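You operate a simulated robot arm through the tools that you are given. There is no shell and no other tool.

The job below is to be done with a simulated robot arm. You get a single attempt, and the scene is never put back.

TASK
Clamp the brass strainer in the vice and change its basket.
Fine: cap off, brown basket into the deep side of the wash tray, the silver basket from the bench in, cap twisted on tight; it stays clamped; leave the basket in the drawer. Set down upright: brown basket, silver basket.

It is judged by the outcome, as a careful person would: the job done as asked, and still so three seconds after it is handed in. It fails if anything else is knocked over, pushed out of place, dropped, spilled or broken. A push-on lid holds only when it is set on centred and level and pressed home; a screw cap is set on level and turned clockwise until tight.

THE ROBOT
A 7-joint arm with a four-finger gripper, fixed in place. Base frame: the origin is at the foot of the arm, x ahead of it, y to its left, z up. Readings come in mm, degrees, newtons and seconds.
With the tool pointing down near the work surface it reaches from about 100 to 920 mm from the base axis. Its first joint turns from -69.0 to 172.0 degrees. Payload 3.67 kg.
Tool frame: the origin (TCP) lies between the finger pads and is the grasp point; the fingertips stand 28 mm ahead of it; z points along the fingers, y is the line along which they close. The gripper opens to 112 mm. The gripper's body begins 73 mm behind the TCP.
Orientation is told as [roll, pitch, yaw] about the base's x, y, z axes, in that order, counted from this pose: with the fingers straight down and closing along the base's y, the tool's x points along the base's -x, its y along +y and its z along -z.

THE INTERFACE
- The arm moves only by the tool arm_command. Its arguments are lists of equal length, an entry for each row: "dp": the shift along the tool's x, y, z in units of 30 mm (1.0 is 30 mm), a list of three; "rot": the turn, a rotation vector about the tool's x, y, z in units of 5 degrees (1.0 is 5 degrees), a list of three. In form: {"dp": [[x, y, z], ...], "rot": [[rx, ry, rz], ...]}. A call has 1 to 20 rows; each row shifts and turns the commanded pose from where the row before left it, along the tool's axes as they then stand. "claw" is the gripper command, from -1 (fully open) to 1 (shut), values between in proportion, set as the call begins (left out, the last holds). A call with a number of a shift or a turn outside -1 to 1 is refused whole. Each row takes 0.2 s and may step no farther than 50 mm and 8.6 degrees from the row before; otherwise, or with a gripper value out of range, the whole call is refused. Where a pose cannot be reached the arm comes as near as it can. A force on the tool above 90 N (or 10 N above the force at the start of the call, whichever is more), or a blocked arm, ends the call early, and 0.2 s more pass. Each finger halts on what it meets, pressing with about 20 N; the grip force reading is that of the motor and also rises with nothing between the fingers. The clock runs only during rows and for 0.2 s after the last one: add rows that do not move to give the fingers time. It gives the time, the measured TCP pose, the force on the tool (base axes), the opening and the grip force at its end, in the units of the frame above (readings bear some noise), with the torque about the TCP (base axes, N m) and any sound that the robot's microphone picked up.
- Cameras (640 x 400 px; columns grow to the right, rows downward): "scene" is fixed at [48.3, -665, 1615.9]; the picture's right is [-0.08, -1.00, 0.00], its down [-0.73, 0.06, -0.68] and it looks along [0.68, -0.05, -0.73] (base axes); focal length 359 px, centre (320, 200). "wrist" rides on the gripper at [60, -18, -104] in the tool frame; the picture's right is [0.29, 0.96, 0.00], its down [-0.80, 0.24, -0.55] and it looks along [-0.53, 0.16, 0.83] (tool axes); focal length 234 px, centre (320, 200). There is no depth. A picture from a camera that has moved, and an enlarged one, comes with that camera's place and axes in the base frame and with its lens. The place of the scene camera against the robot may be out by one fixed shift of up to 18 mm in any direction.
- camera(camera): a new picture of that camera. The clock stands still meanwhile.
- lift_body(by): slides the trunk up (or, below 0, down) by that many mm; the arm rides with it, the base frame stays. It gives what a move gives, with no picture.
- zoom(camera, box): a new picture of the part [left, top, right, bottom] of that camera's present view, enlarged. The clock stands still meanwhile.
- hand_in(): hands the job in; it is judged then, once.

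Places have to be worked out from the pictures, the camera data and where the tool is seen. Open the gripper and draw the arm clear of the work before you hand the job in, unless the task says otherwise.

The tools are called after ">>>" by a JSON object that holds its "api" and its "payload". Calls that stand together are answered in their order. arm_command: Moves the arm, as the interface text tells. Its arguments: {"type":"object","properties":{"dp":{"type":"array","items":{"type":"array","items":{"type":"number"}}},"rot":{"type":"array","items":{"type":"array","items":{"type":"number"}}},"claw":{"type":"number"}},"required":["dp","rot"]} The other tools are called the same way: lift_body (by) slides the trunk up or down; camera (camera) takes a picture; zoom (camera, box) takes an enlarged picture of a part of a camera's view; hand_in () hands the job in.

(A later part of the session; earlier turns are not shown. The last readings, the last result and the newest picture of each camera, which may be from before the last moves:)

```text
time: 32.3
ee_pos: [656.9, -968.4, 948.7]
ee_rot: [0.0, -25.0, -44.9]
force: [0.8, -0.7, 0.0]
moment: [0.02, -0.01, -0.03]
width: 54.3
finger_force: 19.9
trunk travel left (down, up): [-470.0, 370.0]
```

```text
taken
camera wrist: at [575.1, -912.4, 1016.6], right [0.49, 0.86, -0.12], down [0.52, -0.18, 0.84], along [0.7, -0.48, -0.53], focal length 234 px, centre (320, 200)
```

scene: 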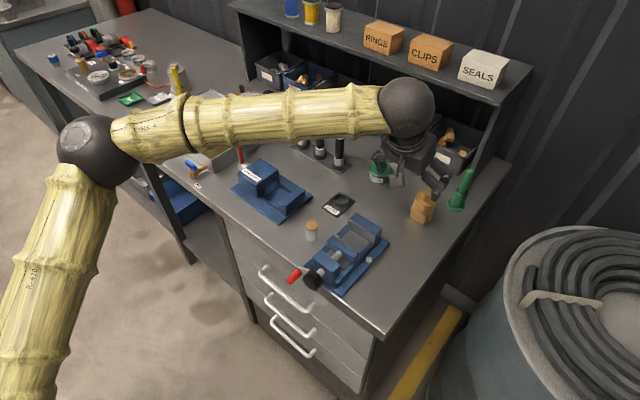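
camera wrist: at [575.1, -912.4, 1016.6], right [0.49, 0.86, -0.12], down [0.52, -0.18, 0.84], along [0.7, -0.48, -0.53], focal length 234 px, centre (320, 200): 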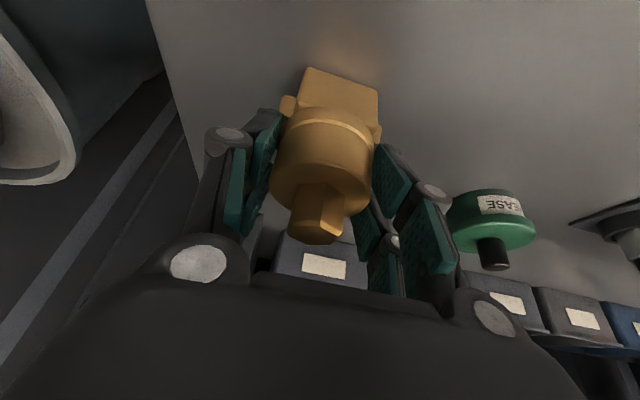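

Gripped at 54 mm with 20 N. I lift it slowly 40 mm and check.

>>> {"api": "arm_command", "payload": {"dp": [[-0.14, 0, -0.302], [-0.14, 0, -0.302], [-0.14, 0, -0.302], [-0.14, 0, -0.302], [0, 0, 0]], "rot": [[0, 0, 0], [0, 0, 0], [0, 0, 0], [0, 0, 0], [0, 0, 0]]}}

>>> {"api": "camera", "payload": {"camera": "wrist"}}

>>> {"api": "zoom", "payload": {"camera": "scene", "box": [380, 130, 480, 230]}}

```text
time: 33.5
ee_pos: [657.8, -970.1, 984.9]
ee_rot: [0.1, -24.8, -45.0]
force: [-0.2, -0.2, -5.3]
moment: [-0.01, 0.01, -0.02]
width: 54.3
finger_force: 19.8
trunk travel left (down, up): [-470.0, 370.0]
```

```text
taken
camera wrist: at [576.3, -913.3, 1054.7], right [0.49, 0.86, -0.12], down [0.52, -0.18, 0.84], along [0.7, -0.48, -0.53], focal length 234 px, centre (320, 200)
```

wrist: 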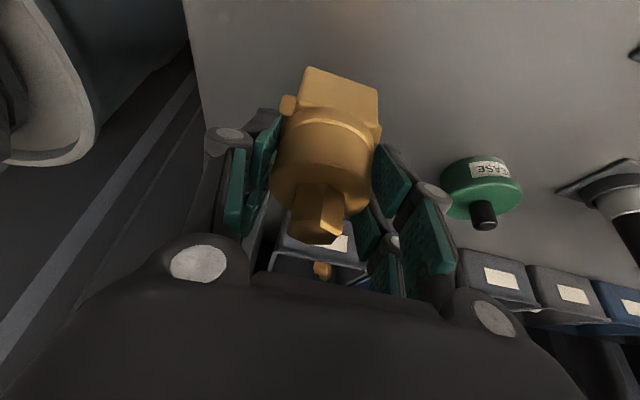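

```text
4.00 times, centred on (430, 180) of scene
camera zoom: at [48.3, -665.0, 1615.9], right [-0.08, -1.0, 0.0], down [-0.73, 0.06, -0.68], along [0.68, -0.05, -0.73], focal length 1435 px, centre (-120, 280)
```

zoom: 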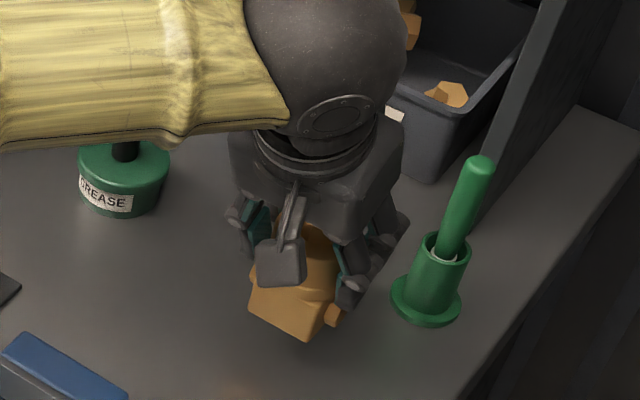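

It holds securely (5.3 N weight) and upright. I raise it and carry it back beside the vice, staying high, to get a clear view of the jaws.

>>> {"api": "arm_command", "payload": {"dp": [[-0.37, 0, -0.793], [-0.37, 0, -0.793], [-0.37, 0, -0.793], [-0.37, 0, -0.793], [0.755, 0.533, -0.352], [0.755, 0.533, -0.352], [0.755, 0.533, -0.352], [0.755, 0.533, -0.352], [0.755, 0.533, -0.352], [0.755, 0.533, -0.352], [0.755, 0.533, -0.352], [0.755, 0.533, -0.352], [0.755, 0.533, -0.352], [0.755, 0.533, -0.352], [0, 0, 0]], "rot": [[0, 0, 0], [0, 0, 0], [0, 0, 0], [0, 0, 0], [0, 0, 0], [0, 0, 0], [0, 0, 0], [0, 0, 0], [0, 0, 0], [0, 0, 0], [0, 0, 0], [0, 0, 0], [0, 0, 0], [0, 0, 0], [0, 0, 0]]}}

>>> {"api": "camera", "payload": {"camera": "wrist"}}

>>> {"api": "camera", "payload": {"camera": "scene"}}

```text
time: 36.7
ee_pos: [591.0, -680.9, 1090.8]
ee_rot: [0.1, -24.9, -45.1]
force: [-0.5, -0.9, -4.9]
moment: [0.0, -0.01, -0.02]
width: 54.2
finger_force: 20.6
trunk travel left (down, up): [-470.0, 370.0]
```

```text
taken
camera wrist: at [509.8, -624.1, 1160.4], right [0.49, 0.86, -0.12], down [0.52, -0.18, 0.84], along [0.7, -0.48, -0.53], focal length 234 px, centre (320, 200)
```

wrist: 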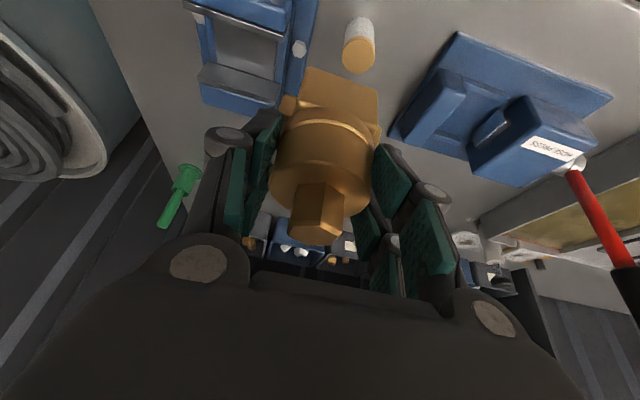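

```text
taken
```

scene: 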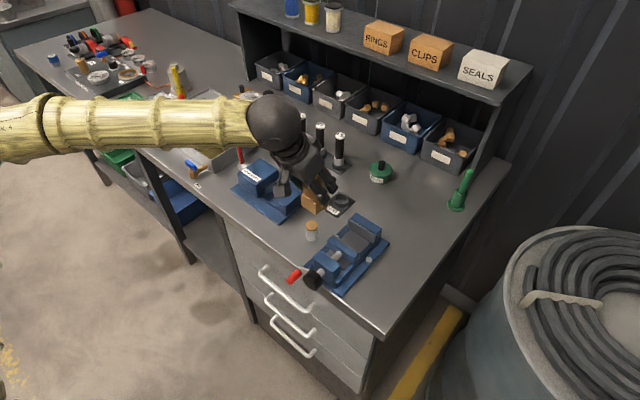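

I move back another 100 mm for a full view of the vice.

>>> {"api": "arm_command", "payload": {"dp": [[0.755, 0, -0.352], [0.755, 0, -0.352], [0.755, 0, -0.352], [0.755, 0, -0.352], [0, 0, 0]], "rot": [[0, 0, 0], [0, 0, 0], [0, 0, 0], [0, 0, 0], [0, 0, 0]]}}

>>> {"api": "zoom", "payload": {"camera": "wrist", "box": [140, 0, 340, 130]}}

>>> {"api": "zoom", "payload": {"camera": "scene", "box": [280, 200, 400, 300]}}

>>> {"api": "camera", "payload": {"camera": "wrist"}}

```text
time: 37.9
ee_pos: [524.8, -606.7, 1090.7]
ee_rot: [0.1, -24.9, -44.9]
force: [-0.5, -0.1, -5.5]
moment: [0.03, -0.02, 0.03]
width: 54.1
finger_force: 20.1
trunk travel left (down, up): [-470.0, 370.0]
```

```text
3.08 times, centred on (240, 65) of wrist
camera zoom: at [442.4, -551.7, 1160.1], right [0.49, 0.86, -0.12], down [0.52, -0.18, 0.84], along [0.7, -0.48, -0.53], focal length 720 px, centre (566, 615)
```

zoom: 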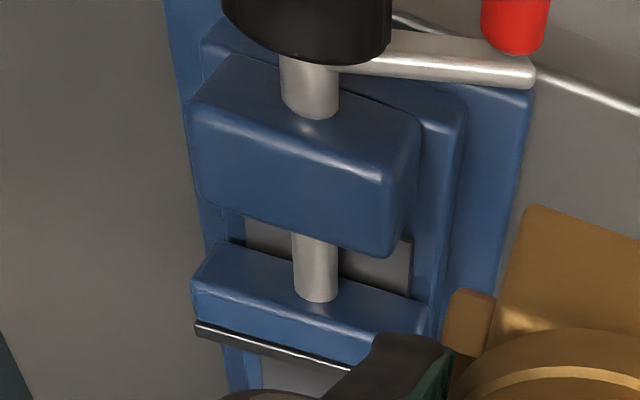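

```text
4.00 times, centred on (340, 250) of scene
camera zoom: at [48.3, -665.0, 1615.9], right [-0.08, -1.0, 0.0], down [-0.73, 0.06, -0.68], along [0.68, -0.05, -0.73], focal length 1435 px, centre (240, 0)
```

zoom: 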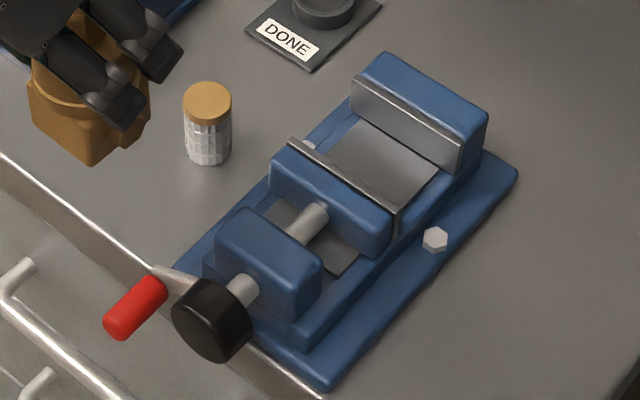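

```text
taken
camera wrist: at [442.4, -551.7, 1160.1], right [0.49, 0.86, -0.12], down [0.52, -0.18, 0.84], along [0.7, -0.48, -0.53], focal length 234 px, centre (320, 200)
```

wrist: 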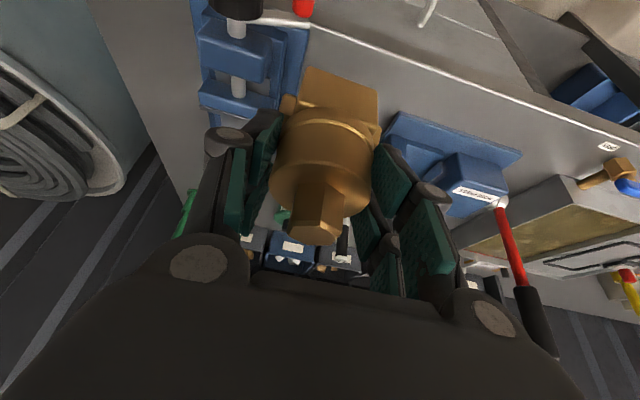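

Vice jaw gap estimate: N 913–975 (centre ≈943.5) at S≈-149, jaw tops z≈942, after calibrating the scene camera by the strainer. I move the strainer over the gap and lower to just above jaw tops for checking.

>>> {"api": "arm_command", "payload": {"dp": [[-0.722, -0.505, 0.337], [-0.722, -0.505, 0.337], [-0.722, -0.505, 0.337], [-0.722, -0.505, 0.337], [-0.722, -0.505, 0.337], [-0.722, -0.505, 0.337], [0.387, 0, 0.83], [0.387, 0, 0.83], [0, 0, 0]], "rot": [[0, 0, 0], [0, 0, 0], [0, 0, 0], [0, 0, 0], [0, 0, 0], [0, 0, 0], [0, 0, 0], [0, 0, 0], [0, 0, 0]]}}

>>> {"api": "camera", "payload": {"camera": "wrist"}}

>>> {"api": "zoom", "payload": {"camera": "scene", "box": [280, 180, 400, 300]}}

```text
time: 39.9
ee_pos: [560.8, -774.5, 1038.0]
ee_rot: [-0.1, -25.0, -44.9]
force: [0.1, 0.1, -4.8]
moment: [0.01, 0.01, -0.01]
width: 54.3
finger_force: 19.7
trunk travel left (down, up): [-470.0, 370.0]
```

```text
taken
camera wrist: at [478.9, -718.3, 1106.8], right [0.49, 0.86, -0.12], down [0.51, -0.18, 0.84], along [0.7, -0.48, -0.53], focal length 234 px, centre (320, 200)
```

wrist: 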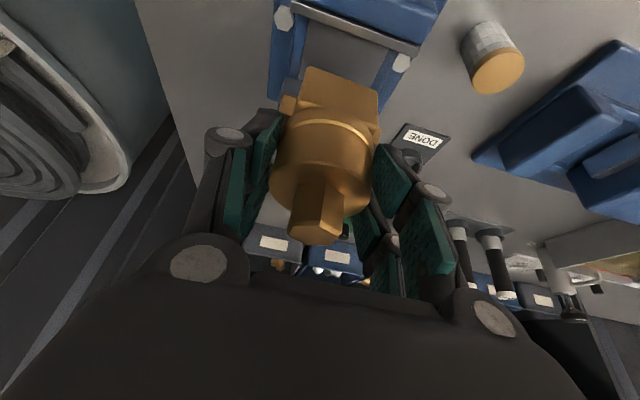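

```text
3.33 times, centred on (340, 240) of scene
camera zoom: at [48.3, -665.0, 1615.9], right [-0.08, -1.0, 0.0], down [-0.73, 0.06, -0.68], along [0.68, -0.05, -0.73], focal length 1196 px, centre (253, 67)
```

zoom: 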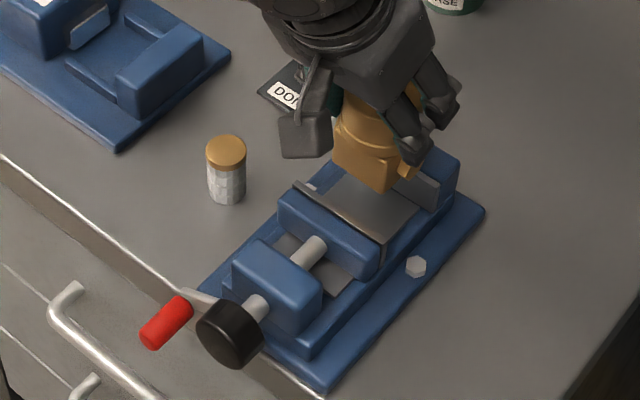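

I zoom the wrist view to check the moving jaw line and side alignment relative to the strainer block.

>>> {"api": "zoom", "payload": {"camera": "wrist", "box": [250, 0, 450, 130]}}

>>> {"api": "zoom", "payload": {"camera": "scene", "box": [330, 190, 400, 260]}}

```text
3.08 times, centred on (350, 65) of wrist
camera zoom: at [478.9, -718.3, 1106.8], right [0.49, 0.86, -0.12], down [0.51, -0.18, 0.84], along [0.7, -0.48, -0.53], focal length 720 px, centre (228, 615)
```

zoom: 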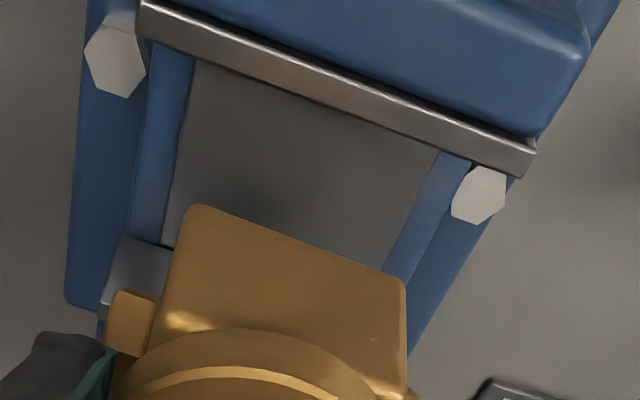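

```text
5.71 times, centred on (365, 225) of scene
camera zoom: at [48.3, -665.0, 1615.9], right [-0.08, -1.0, 0.0], down [-0.73, 0.06, -0.68], along [0.68, -0.05, -0.73], focal length 2050 px, centre (63, 57)
```

zoom: 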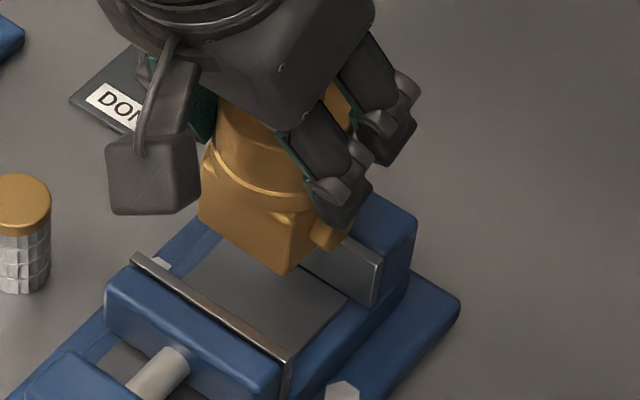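

Clearances are about 10 mm front and 6–11 mm back. I lower 40 mm further between the jaws.

>>> {"api": "arm_command", "payload": {"dp": [[0.141, 0, 0.302], [0.141, 0, 0.302], [0.141, 0, 0.302], [0.141, 0, 0.302], [0, 0, 0]], "rot": [[0, 0, 0], [0, 0, 0], [0, 0, 0], [0, 0, 0], [0, 0, 0]]}}

>>> {"api": "zoom", "payload": {"camera": "wrist", "box": [250, 0, 450, 130]}}

>>> {"api": "zoom", "payload": {"camera": "scene", "box": [330, 190, 400, 260]}}

```text
time: 41.1
ee_pos: [557.9, -771.9, 1001.1]
ee_rot: [0.0, -25.1, -44.9]
force: [-9.3, 8.9, 16.7]
moment: [0.03, 0.14, -0.04]
width: 54.0
finger_force: 20.1
trunk travel left (down, up): [-470.0, 370.0]
```

```text
3.08 times, centred on (350, 65) of wrist
camera zoom: at [476.5, -717.1, 1069.3], right [0.49, 0.86, -0.12], down [0.51, -0.17, 0.84], along [0.7, -0.48, -0.53], focal length 720 px, centre (228, 615)
```

zoom: 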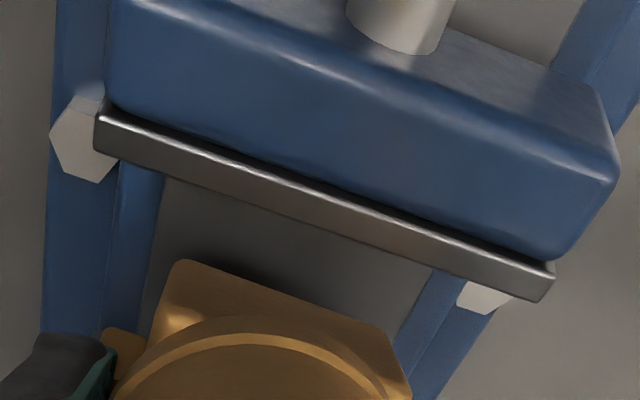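

```text
5.71 times, centred on (365, 225) of scene
camera zoom: at [48.3, -665.0, 1615.9], right [-0.08, -1.0, 0.0], down [-0.73, 0.06, -0.68], along [0.68, -0.05, -0.73], focal length 2050 px, centre (63, 57)
```

zoom: 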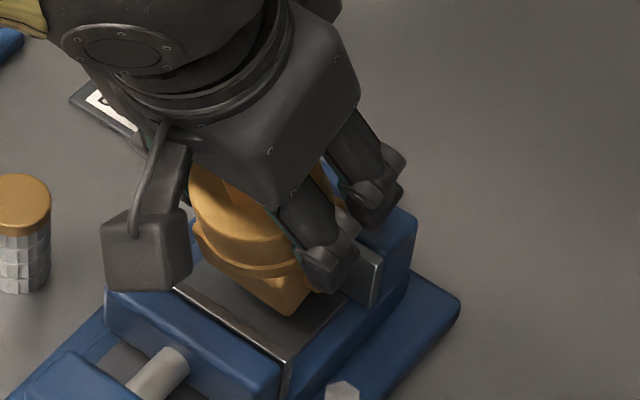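

Contact against the fixed jaw's edge (push toward -n and up). I lift 8 mm and shift 6.5 mm toward the moving jaw.

>>> {"api": "arm_command", "payload": {"dp": [[-0.1127, 0, -0.2417], [0.098, 0, -0.0458], [0.098, 0, -0.0458], [0, 0, 0]], "rot": [[0, 0, 0], [0, 0, 0], [0, 0, 0], [0, 0, 0]]}}

>>> {"api": "zoom", "payload": {"camera": "wrist", "box": [250, 0, 450, 130]}}

>>> {"api": "zoom", "payload": {"camera": "scene", "box": [330, 190, 400, 260]}}

```text
time: 42.1
ee_pos: [555.0, -770.1, 1004.3]
ee_rot: [0.0, -24.9, -44.9]
force: [0.6, 0.2, -4.9]
moment: [-0.01, -0.01, -0.01]
width: 53.7
finger_force: 19.7
trunk travel left (down, up): [-470.0, 370.0]
```

```text
3.08 times, centred on (350, 65) of wrist
camera zoom: at [473.2, -714.7, 1073.4], right [0.49, 0.86, -0.12], down [0.52, -0.18, 0.84], along [0.7, -0.48, -0.53], focal length 720 px, centre (228, 615)
```

zoom: 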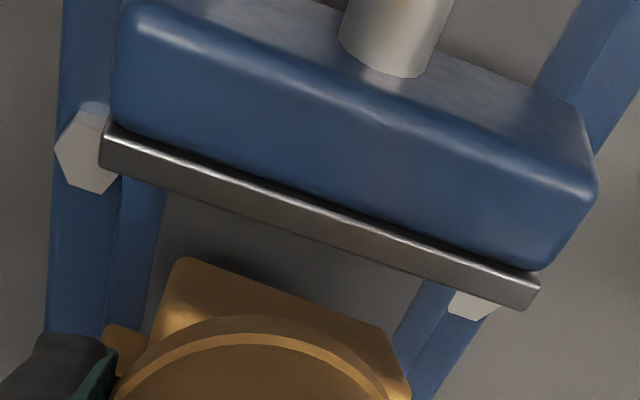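

```text
5.71 times, centred on (365, 225) of scene
camera zoom: at [48.3, -665.0, 1615.9], right [-0.08, -1.0, 0.0], down [-0.73, 0.06, -0.68], along [0.68, -0.05, -0.73], focal length 2050 px, centre (63, 57)
```

zoom: 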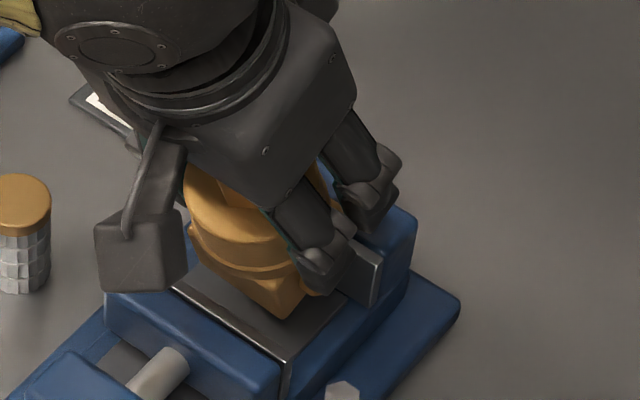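

The strainer seems to have tilted in the grip from that contact. I take fuller views to judge.

>>> {"api": "camera", "payload": {"camera": "wrist"}}

>>> {"api": "zoom", "payload": {"camera": "scene", "box": [335, 200, 385, 250]}}

```text
taken
camera wrist: at [473.2, -714.7, 1073.4], right [0.49, 0.86, -0.12], down [0.52, -0.18, 0.84], along [0.7, -0.48, -0.53], focal length 234 px, centre (320, 200)
```

wrist: 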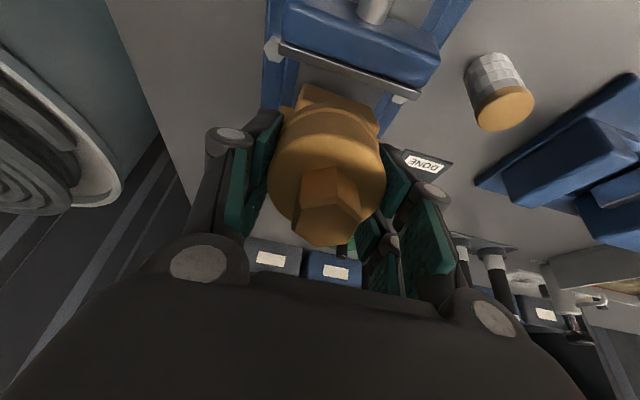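

```text
8.00 times, centred on (360, 225) of scene
camera zoom: at [48.3, -665.0, 1615.9], right [-0.08, -1.0, 0.0], down [-0.73, 0.06, -0.68], along [0.68, -0.05, -0.73], focal length 2869 px, centre (0, 0)
```

zoom: 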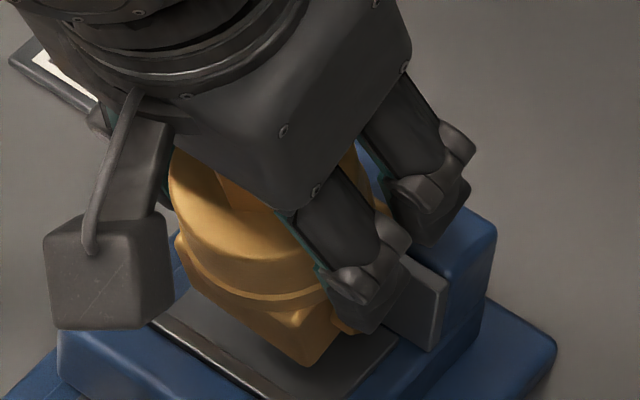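

The strainer's top has leaned toward the robot in the grip. I lift 40 mm clear and then measure the tilt.

>>> {"api": "arm_command", "payload": {"dp": [[-0.141, 0, -0.302], [-0.141, 0, -0.302], [-0.141, 0, -0.302], [-0.141, 0, -0.302], [0, 0, 0]], "rot": [[0, 0, 0], [0, 0, 0], [0, 0, 0], [0, 0, 0], [0, 0, 0]]}}

>>> {"api": "zoom", "payload": {"camera": "wrist", "box": [230, 50, 430, 270]}}

>>> {"api": "zoom", "payload": {"camera": "scene", "box": [330, 180, 400, 250]}}

```text
time: 43.3
ee_pos: [554.7, -769.1, 1044.7]
ee_rot: [0.0, -24.9, -45.1]
force: [0.4, -0.3, -5.3]
moment: [-0.03, 0.01, 0.0]
width: 53.6
finger_force: 19.8
trunk travel left (down, up): [-470.0, 370.0]
```

```text
1.82 times, centred on (330, 160) of wrist
camera zoom: at [473.8, -714.6, 1114.0], right [0.49, 0.86, -0.12], down [0.52, -0.18, 0.84], along [0.7, -0.48, -0.53], focal length 426 px, centre (302, 273)
```

zoom: 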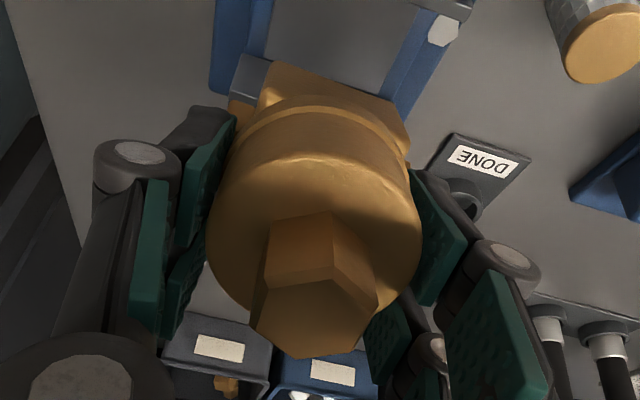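

```text
5.71 times, centred on (365, 215) of scene
camera zoom: at [48.3, -665.0, 1615.9], right [-0.08, -1.0, 0.0], down [-0.73, 0.06, -0.68], along [0.68, -0.05, -0.73], focal length 2050 px, centre (63, 114)
```

zoom: 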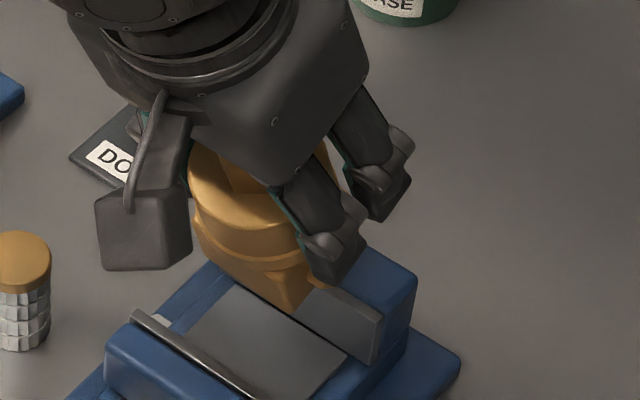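

The strainer's axis now lies close to the tool's axis (about 21–25° tilt). I bring the tool back to vertical, which makes the strainer upright again, then verify.

>>> {"api": "arm_command", "payload": {"dp": [[0, 0, 0], [0, 0, 0], [0, 0, 0], [0, 0, 0], [0, 0, 0], [0, 0, 0]], "rot": [[0, 0.84, 0], [0, 0.84, 0], [0, 0.84, 0], [0, 0.84, 0], [0, 0.84, 0], [0, 0, 0]]}}

>>> {"api": "zoom", "payload": {"camera": "wrist", "box": [230, 30, 430, 250]}}

>>> {"api": "zoom", "payload": {"camera": "scene", "box": [320, 150, 420, 270]}}

```text
time: 44.7
ee_pos: [557.3, -769.6, 1046.1]
ee_rot: [0.0, -3.9, -45.0]
force: [-0.1, -0.6, -5.0]
moment: [-0.05, -0.04, -0.03]
width: 53.7
finger_force: 20.4
trunk travel left (down, up): [-470.0, 370.0]
```

```text
1.82 times, centred on (330, 140) of wrist
camera zoom: at [496.1, -736.1, 1144.8], right [0.47, 0.88, -0.02], down [0.7, -0.37, 0.61], along [0.53, -0.3, -0.79], focal length 426 px, centre (302, 309)
```

zoom: 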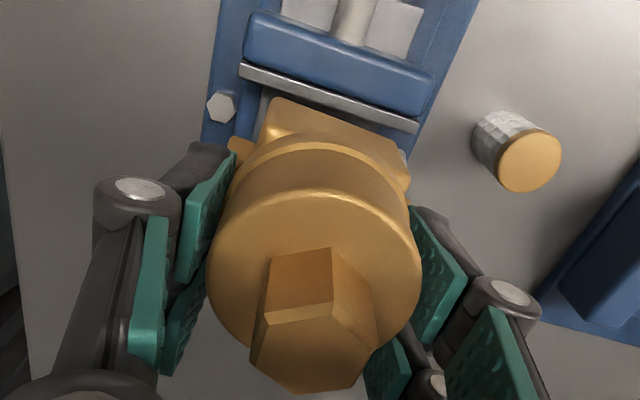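

```text
3.33 times, centred on (370, 210) of scene
camera zoom: at [48.3, -665.0, 1615.9], right [-0.08, -1.0, 0.0], down [-0.73, 0.06, -0.68], along [0.68, -0.05, -0.73], focal length 1196 px, centre (153, 167)
```

zoom: 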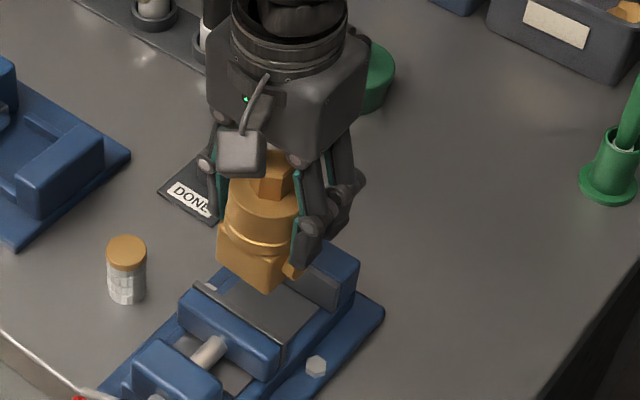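

It now hangs nearly upright (base about 3–4° toward the robot). I correct that by 3.5°, shift 4 mm forward, and re-measure the block against the jaws.

>>> {"api": "arm_command", "payload": {"dp": [[0, 0, 0], [-0.132, 0, 0.017], [0, 0, 0]], "rot": [[0, -0.7, 0], [0, 0, 0], [0, 0, 0]]}}

>>> {"api": "zoom", "payload": {"camera": "wrist", "box": [250, 20, 390, 110]}}

>>> {"api": "zoom", "payload": {"camera": "wrist", "box": [230, 30, 430, 250]}}

>>> {"api": "zoom", "payload": {"camera": "scene", "box": [330, 190, 400, 260]}}

```text
time: 45.5
ee_pos: [558.2, -772.3, 1045.3]
ee_rot: [-0.1, -7.5, -45.0]
force: [-0.2, 0.5, -4.1]
moment: [-0.05, -0.02, 0.01]
width: 53.5
finger_force: 20.0
trunk travel left (down, up): [-470.0, 370.0]
```

```text
4.44 times, centred on (320, 65) of wrist
camera zoom: at [494.7, -734.2, 1140.4], right [0.48, 0.88, -0.04], down [0.68, -0.34, 0.65], along [0.56, -0.34, -0.76], focal length 1041 px, centre (320, 800)
```

zoom: 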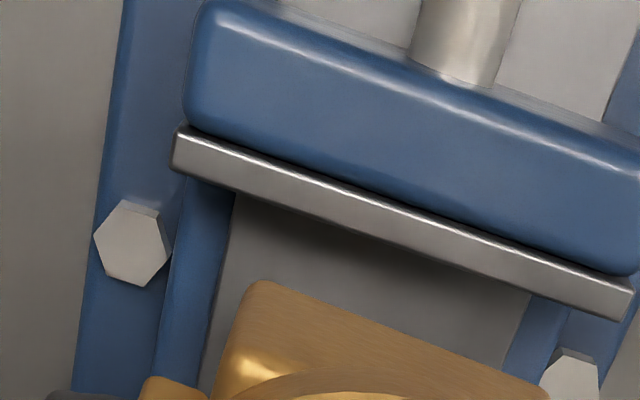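

```text
1.82 times, centred on (330, 140) of wrist
camera zoom: at [494.7, -734.2, 1140.4], right [0.48, 0.88, -0.04], down [0.68, -0.34, 0.65], along [0.56, -0.34, -0.76], focal length 426 px, centre (302, 309)
```

zoom: 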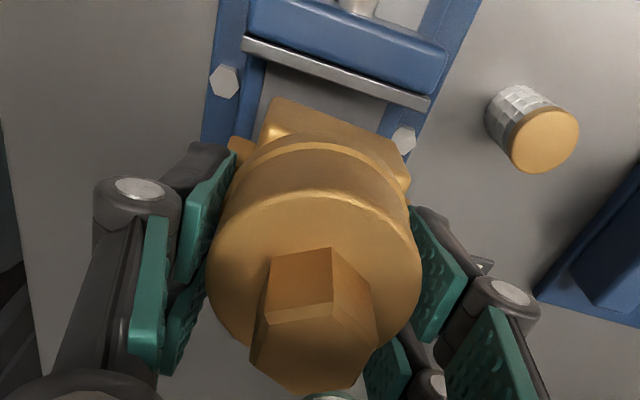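

```text
5.71 times, centred on (365, 225) of scene
camera zoom: at [48.3, -665.0, 1615.9], right [-0.08, -1.0, 0.0], down [-0.73, 0.06, -0.68], along [0.68, -0.05, -0.73], focal length 2050 px, centre (63, 57)
```

zoom: 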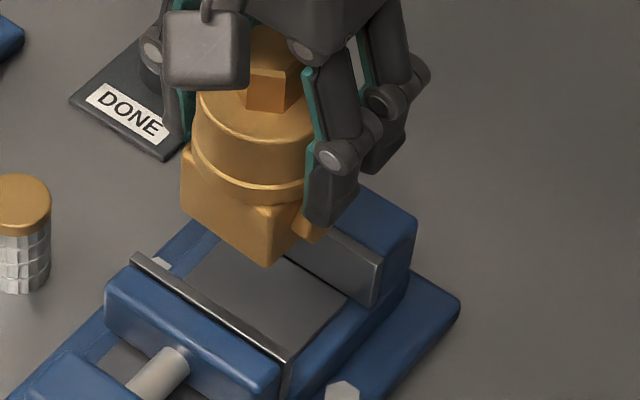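

The block is roughly 4 mm from the moving jaw and about 8 mm from the fixed one, yawed ~3°. I correct the yaw, shift 2 mm forward, and lower 25 mm.

>>> {"api": "arm_command", "payload": {"dp": [[-0.066, 0, 0.009], [0.0435, 0, 0.33], [0.0435, 0, 0.33], [0.022, 0, 0.165], [0, 0, 0]], "rot": [[0, 0, -0.6], [0, 0, 0], [0, 0, 0], [0, 0, 0], [0, 0, 0]]}}

>>> {"api": "zoom", "payload": {"camera": "wrist", "box": [250, 20, 390, 110]}}

>>> {"api": "zoom", "payload": {"camera": "scene", "box": [330, 190, 400, 260]}}

```text
time: 46.7
ee_pos: [559.5, -772.3, 1019.6]
ee_rot: [-0.4, -7.4, -42.0]
force: [0.5, 0.2, -4.6]
moment: [-0.01, 0.02, 0.0]
width: 53.8
finger_force: 20.6
trunk travel left (down, up): [-470.0, 370.0]
```

```text
4.44 times, centred on (320, 65) of wrist
camera zoom: at [494.6, -738.7, 1115.1], right [0.43, 0.9, -0.04], down [0.7, -0.3, 0.65], along [0.57, -0.31, -0.76], focal length 1041 px, centre (320, 800)
```

zoom: 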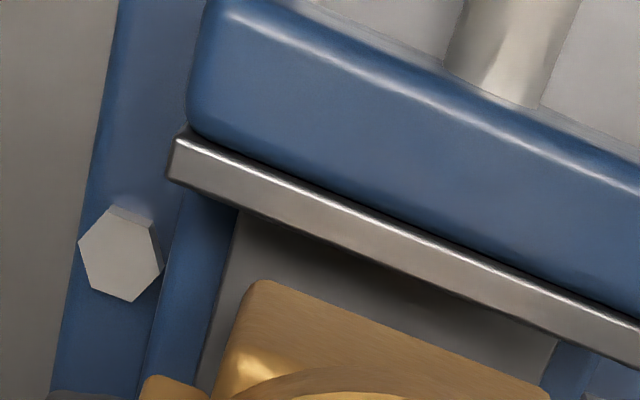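

```text
5.71 times, centred on (365, 225) of scene
camera zoom: at [48.3, -665.0, 1615.9], right [-0.08, -1.0, 0.0], down [-0.73, 0.06, -0.68], along [0.68, -0.05, -0.73], focal length 2050 px, centre (63, 57)
```

zoom: 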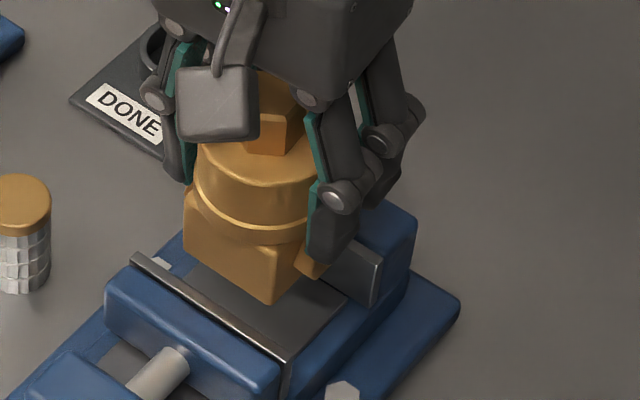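

I zoom in more closely to judge the block's yaw relative to the jaws.

>>> {"api": "zoom", "payload": {"camera": "scene", "box": [345, 215, 385, 240]}}

>>> {"api": "zoom", "payload": {"camera": "wrist", "box": [270, 60, 380, 130]}}

```text
16.00 times, centred on (365, 228) of scene
camera zoom: at [48.3, -665.0, 1615.9], right [-0.08, -1.0, 0.0], down [-0.73, 0.06, -0.68], along [0.68, -0.05, -0.73], focal length 5739 px, centre (-400, -240)
```

zoom: 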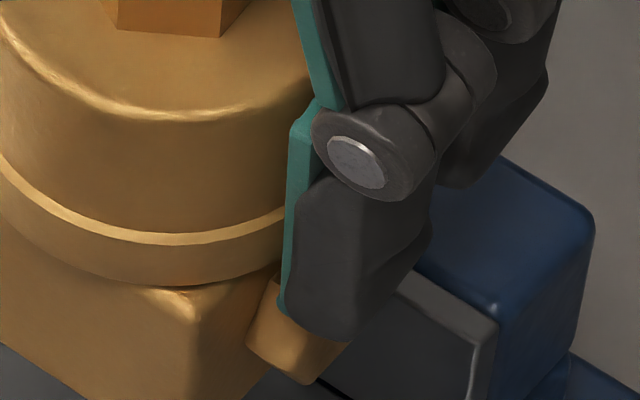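

```text
5.71 times, centred on (325, 95) of wrist
camera zoom: at [494.6, -738.7, 1115.1], right [0.43, 0.9, -0.04], down [0.7, -0.3, 0.65], along [0.57, -0.31, -0.76], focal length 1338 px, centre (291, 800)
```

zoom: 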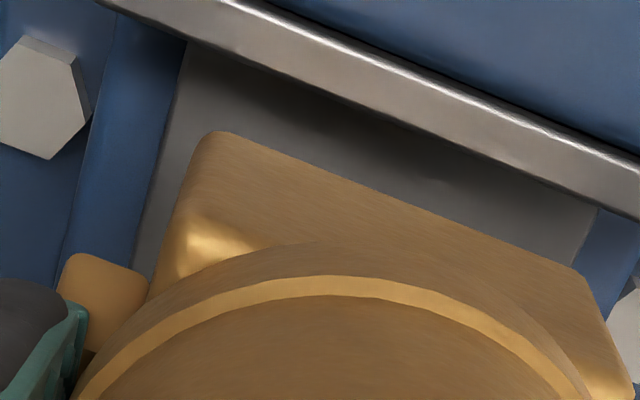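

The block's edge is parallel with the jaw now. I lower in small steps with force checks.

>>> {"api": "arm_command", "payload": {"dp": [[0.0348, 0, 0.264], [0.0348, 0, 0.264], [0, 0, 0]], "rot": [[0, 0, 0], [0, 0, 0], [0, 0, 0]]}}

>>> {"api": "zoom", "payload": {"camera": "wrist", "box": [270, 40, 380, 130]}}

>>> {"api": "zoom", "payload": {"camera": "scene", "box": [335, 205, 395, 260]}}

```text
time: 47.5
ee_pos: [559.8, -774.9, 1002.4]
ee_rot: [-0.4, -7.4, -42.0]
force: [-0.4, -0.1, -5.7]
moment: [-0.03, -0.05, 0.0]
width: 53.9
finger_force: 20.1
trunk travel left (down, up): [-470.0, 370.0]
```

```text
4.44 times, centred on (325, 85) of wrist
camera zoom: at [494.5, -739.5, 1098.9], right [0.43, 0.9, -0.04], down [0.7, -0.3, 0.65], along [0.57, -0.31, -0.76], focal length 1041 px, centre (298, 711)
```

zoom: 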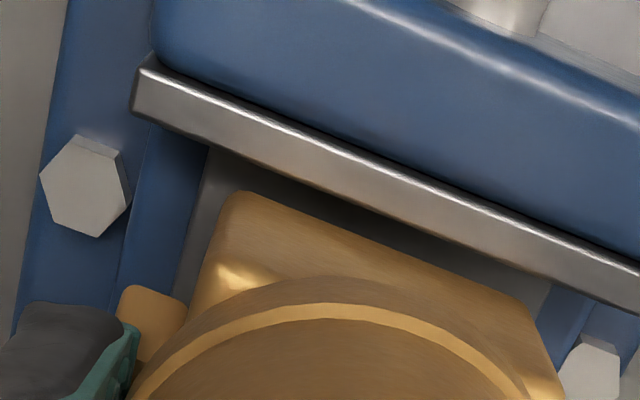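

```text
7.27 times, centred on (365, 232) of scene
camera zoom: at [48.3, -665.0, 1615.9], right [-0.08, -1.0, 0.0], down [-0.73, 0.06, -0.68], along [0.68, -0.05, -0.73], focal length 2608 px, centre (-7, -36)
```

zoom: 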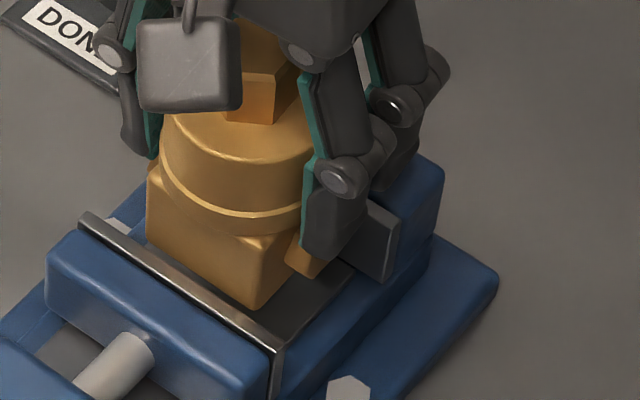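

The block front is at N≈918–921 versus jaw at 910; fits. I continue lowering 10 mm with force checks.

>>> {"api": "arm_command", "payload": {"dp": [[0.0218, 0, 0.165], [0.0218, 0, 0.165], [0, 0, 0]], "rot": [[0, 0, 0], [0, 0, 0], [0, 0, 0]]}}

```text
time: 48.3
ee_pos: [561.0, -775.4, 994.5]
ee_rot: [-0.4, -7.4, -42.0]
force: [-1.1, -0.2, -4.7]
moment: [-0.06, -0.02, -0.01]
width: 53.7
finger_force: 20.1
trunk travel left (down, up): [-470.0, 370.0]
```

No contact yet; N drifted slightly forward, so I correct -2 mm as I lower another 10 mm.

>>> {"api": "arm_command", "payload": {"dp": [[0.088, 0, 0.156], [0.0218, 0, 0.165], [0, 0, 0]], "rot": [[0, 0, 0], [0, 0, 0], [0, 0, 0]]}}

>>> {"api": "zoom", "payload": {"camera": "scene", "box": [335, 205, 395, 260]}}

>>> {"api": "zoom", "payload": {"camera": "wrist", "box": [270, 40, 380, 130]}}

```text
time: 49.1
ee_pos: [559.3, -772.9, 982.2]
ee_rot: [-0.4, -7.3, -42.0]
force: [-0.5, -0.1, -5.2]
moment: [-0.03, -0.04, 0.03]
width: 53.6
finger_force: 20.0
trunk travel left (down, up): [-470.0, 370.0]
```

```text
7.27 times, centred on (365, 232) of scene
camera zoom: at [48.3, -665.0, 1615.9], right [-0.08, -1.0, 0.0], down [-0.73, 0.06, -0.68], along [0.68, -0.05, -0.73], focal length 2608 px, centre (-7, -36)
```

zoom: 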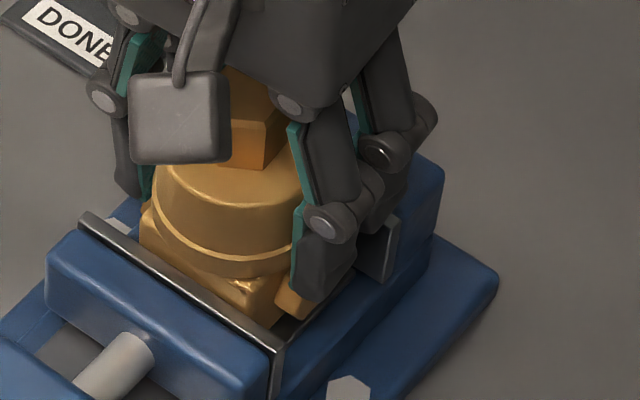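

```text
4.44 times, centred on (325, 85) of wrist
camera zoom: at [493.2, -737.9, 1079.1], right [0.43, 0.9, -0.04], down [0.7, -0.3, 0.65], along [0.57, -0.31, -0.76], focal length 1041 px, centre (298, 711)
```

zoom: 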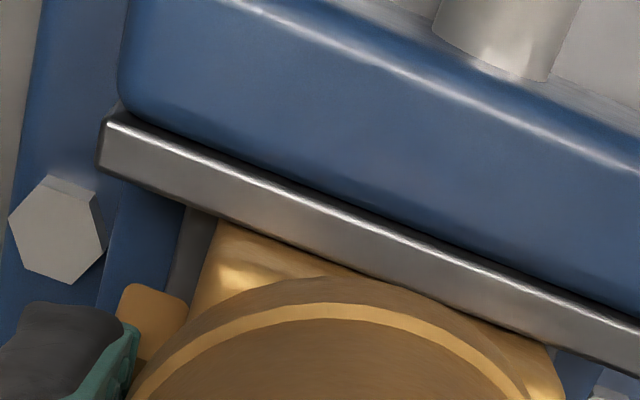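

The strainer is inside the jaws without contact. I lower in finer steps until it touches the bed.

>>> {"api": "arm_command", "payload": {"dp": [[0.0131, 0, 0.099], [0.0131, 0, 0.099], [0, 0, 0]], "rot": [[0, 0, 0], [0, 0, 0], [0, 0, 0]]}}

```text
time: 49.9
ee_pos: [558.8, -772.4, 977.6]
ee_rot: [-0.4, -7.4, -42.1]
force: [0.8, -2.5, -0.4]
moment: [0.05, -0.1, 0.06]
width: 53.6
finger_force: 19.8
trunk travel left (down, up): [-470.0, 370.0]
```

Weight is being taken by the bed at TCP z≈977.6. I go 2 mm more to seat it.

>>> {"api": "arm_command", "payload": {"dp": [[0.0087, 0, 0.066], [0, 0, 0]], "rot": [[0, 0, 0], [0, 0, 0]]}}

>>> {"api": "camera", "payload": {"camera": "wrist"}}

>>> {"api": "zoom", "payload": {"camera": "scene", "box": [335, 205, 395, 260]}}

```text
time: 50.5
ee_pos: [558.7, -773.5, 978.0]
ee_rot: [-0.3, -7.5, -42.0]
force: [4.9, -6.0, 12.4]
moment: [0.22, 0.03, 0.02]
width: 53.9
finger_force: 19.9
trunk travel left (down, up): [-470.0, 370.0]
```

```text
taken
camera wrist: at [492.5, -737.8, 1072.5], right [0.43, 0.9, -0.05], down [0.7, -0.3, 0.65], along [0.58, -0.31, -0.76], focal length 234 px, centre (320, 200)
```

wrist: 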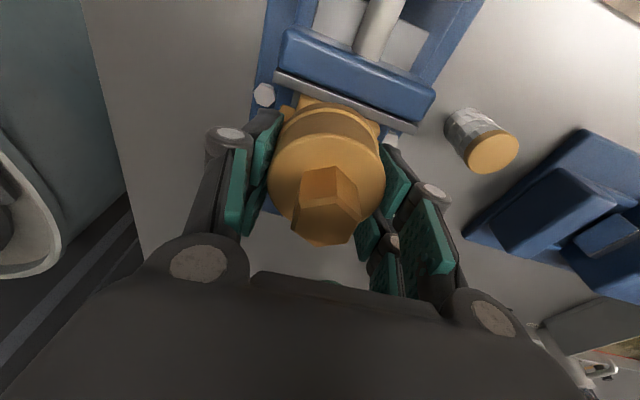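

```text
7.27 times, centred on (365, 232) of scene
camera zoom: at [48.3, -665.0, 1615.9], right [-0.08, -1.0, 0.0], down [-0.73, 0.06, -0.68], along [0.68, -0.05, -0.73], focal length 2608 px, centre (-7, -36)
```

zoom: 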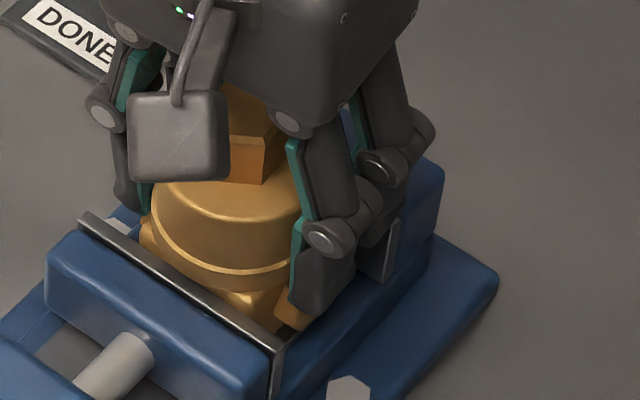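

It is seated on the vice bed. I release by opening to about 75 mm and look.

>>> {"api": "arm_command", "payload": {"dp": [[0, 0, 0], [0, 0, 0], [0, 0, 0]], "rot": [[0, 0, 0], [0, 0, 0], [0, 0, 0]], "claw": -0.35}}

>>> {"api": "camera", "payload": {"camera": "wrist"}}

>>> {"api": "zoom", "payload": {"camera": "scene", "box": [335, 205, 395, 260]}}

```text
time: 51.3
ee_pos: [557.7, -772.3, 976.3]
ee_rot: [-0.4, -7.4, -42.0]
force: [-1.3, -0.1, -0.4]
moment: [-0.04, -0.02, 0.05]
width: 75.6
finger_force: 0.1
trunk travel left (down, up): [-470.0, 370.0]
```

```text
taken
camera wrist: at [492.3, -738.1, 1071.1], right [0.43, 0.9, -0.04], down [0.7, -0.3, 0.65], along [0.57, -0.31, -0.76], focal length 234 px, centre (320, 200)
```

wrist: 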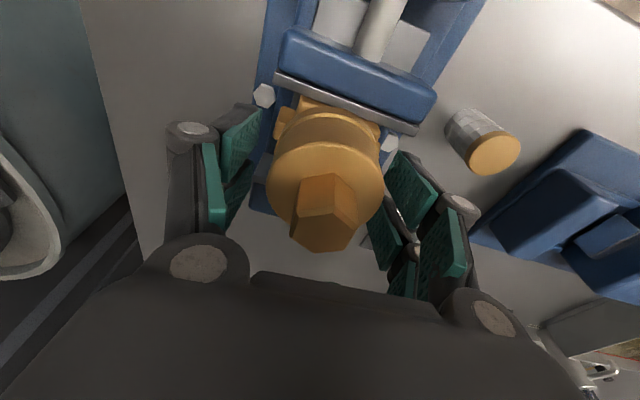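

```text
7.27 times, centred on (365, 232) of scene
camera zoom: at [48.3, -665.0, 1615.9], right [-0.08, -1.0, 0.0], down [-0.73, 0.06, -0.68], along [0.68, -0.05, -0.73], focal length 2608 px, centre (-7, -36)
```

zoom: 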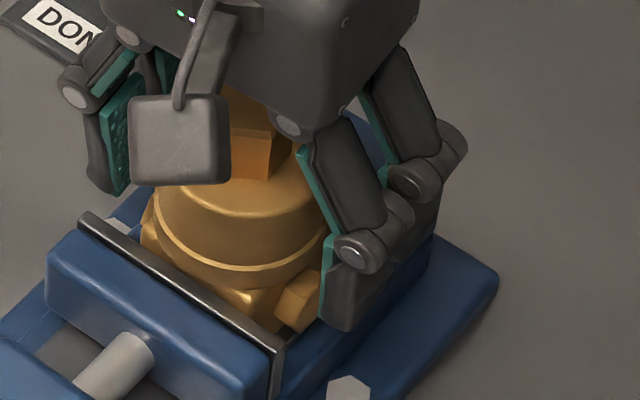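

Released and standing. I raise the tool straight up clear of the hex, opening view of the strainer in the vice.

>>> {"api": "arm_command", "payload": {"dp": [[-0.114, 0, -0.8675], [-0.114, 0, -0.8675], [-0.114, 0, -0.8675], [-0.114, 0, -0.8675], [0, 0, 0]], "rot": [[0, 0, 0], [0, 0, 0], [0, 0, 0], [0, 0, 0], [0, 0, 0]]}}

>>> {"api": "camera", "payload": {"camera": "wrist"}}

>>> {"api": "zoom", "payload": {"camera": "wrist", "box": [240, 0, 400, 130]}}

>>> {"api": "zoom", "payload": {"camera": "scene", "box": [280, 200, 400, 300]}}

```text
time: 52.5
ee_pos: [558.0, -773.5, 1080.0]
ee_rot: [-0.4, -7.5, -42.0]
force: [0.4, 0.6, -0.4]
moment: [0.0, 0.02, 0.04]
width: 75.7
finger_force: 0.1
trunk travel left (down, up): [-470.0, 370.0]
```

```text
taken
camera wrist: at [493.7, -738.1, 1175.5], right [0.43, 0.9, -0.04], down [0.7, -0.3, 0.65], along [0.57, -0.31, -0.76], focal length 234 px, centre (320, 200)
```

wrist: 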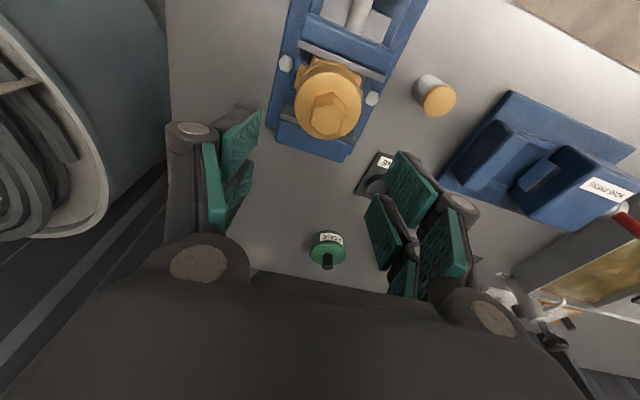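

```text
3.08 times, centred on (320, 65) of wrist
camera zoom: at [493.7, -738.1, 1175.5], right [0.43, 0.9, -0.04], down [0.7, -0.3, 0.65], along [0.57, -0.31, -0.76], focal length 720 px, centre (320, 615)
```

zoom: 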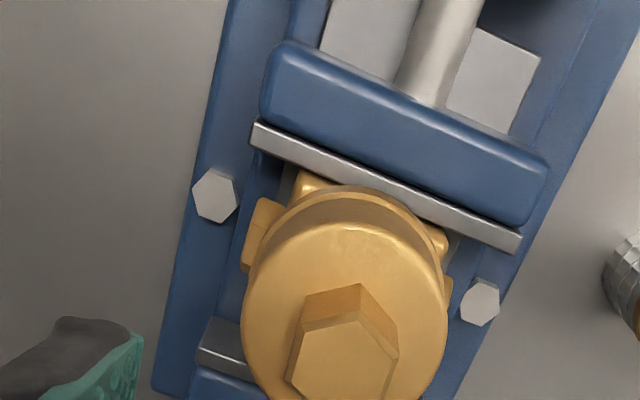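

```text
4.00 times, centred on (340, 250) of scene
camera zoom: at [48.3, -665.0, 1615.9], right [-0.08, -1.0, 0.0], down [-0.73, 0.06, -0.68], along [0.68, -0.05, -0.73], focal length 1435 px, centre (240, 0)
```

zoom: 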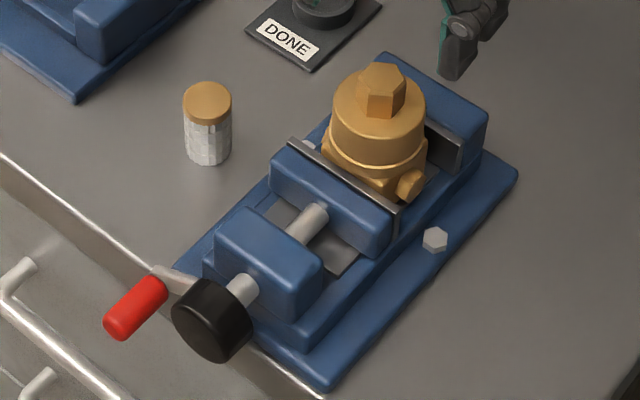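

The strainer stands upright between the jaws. Next I back the tool off in front of the vice to tilt it toward horizontal for the crank.

>>> {"api": "arm_command", "payload": {"dp": [[0, 0, 0], [0.991, 0, -0.13], [0.991, 0, -0.13], [0.991, 0, -0.13], [0.991, 0, -0.13], [0.991, 0, -0.13], [0.991, 0, -0.13], [0.991, 0, -0.13], [0.991, 0, -0.13], [0.991, 0, -0.13], [0.991, 0, -0.13], [0.991, 0, -0.13], [0, 0, 0]], "rot": [[0, 0, 0.6], [0, 0, 0], [0, 0, 0], [0, 0, 0], [0, 0, 0], [0, 0, 0], [0, 0, 0], [0, 0, 0], [0, 0, 0], [0, 0, 0], [0, 0, 0], [0, 0, 0], [0, 0, 0]]}}

>>> {"api": "arm_command", "payload": {"dp": [[0, 0, 0], [0, 0, 0], [0, 0, 0], [0, 0, 0], [0, 0, 0], [0, 0, 0], [0, 0, 0], [0, 0, 0], [0, 0, 0], [0, 0, 0]], "rot": [[0, -1, 0], [0, -1, 0], [0, -1, 0], [0, -1, 0], [0, -1, 0], [0, -1, 0], [0, -1, 0], [0, -1, 0], [0, -0.5, 0], [0, 0, 0]]}}

>>> {"api": "camera", "payload": {"camera": "wrist"}}

>>> {"api": "camera", "payload": {"camera": "scene"}}

```text
time: 55.3
ee_pos: [324.8, -538.0, 1081.7]
ee_rot: [0.0, -7.5, -45.0]
force: [-0.5, 0.9, -0.1]
moment: [0.0, -0.01, 0.0]
width: 75.7
finger_force: 0.0
trunk travel left (down, up): [-470.0, 370.0]
```

```text
time: 57.5
ee_pos: [356.4, -580.9, 1124.6]
ee_rot: [0.0, -49.8, -45.0]
force: [-0.1, 0.0, 0.6]
moment: [0.01, 0.0, 0.01]
width: 75.6
finger_force: 0.1
out of reach, approached as far as the arm can: row 6, 7, 8, 9
trunk travel left (down, up): [-470.0, 370.0]
```

```text
taken
camera wrist: at [260.2, -511.2, 1147.2], right [0.55, 0.81, -0.22], down [0.23, 0.11, 0.97], along [0.8, -0.58, -0.13], focal length 234 px, centre (320, 200)
```

wrist: 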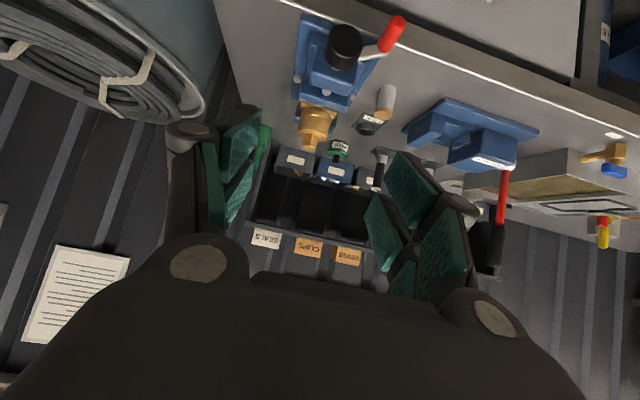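

```text
taken
```

scene: 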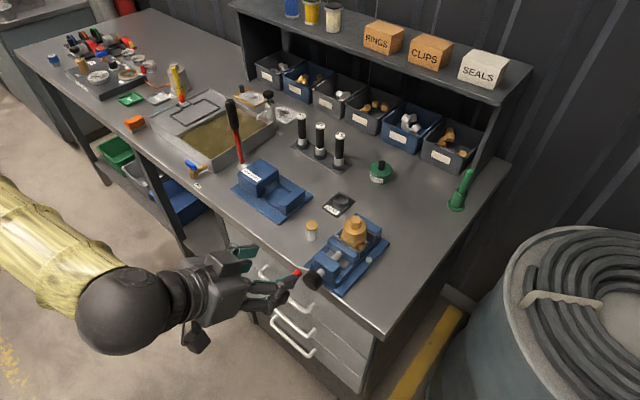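

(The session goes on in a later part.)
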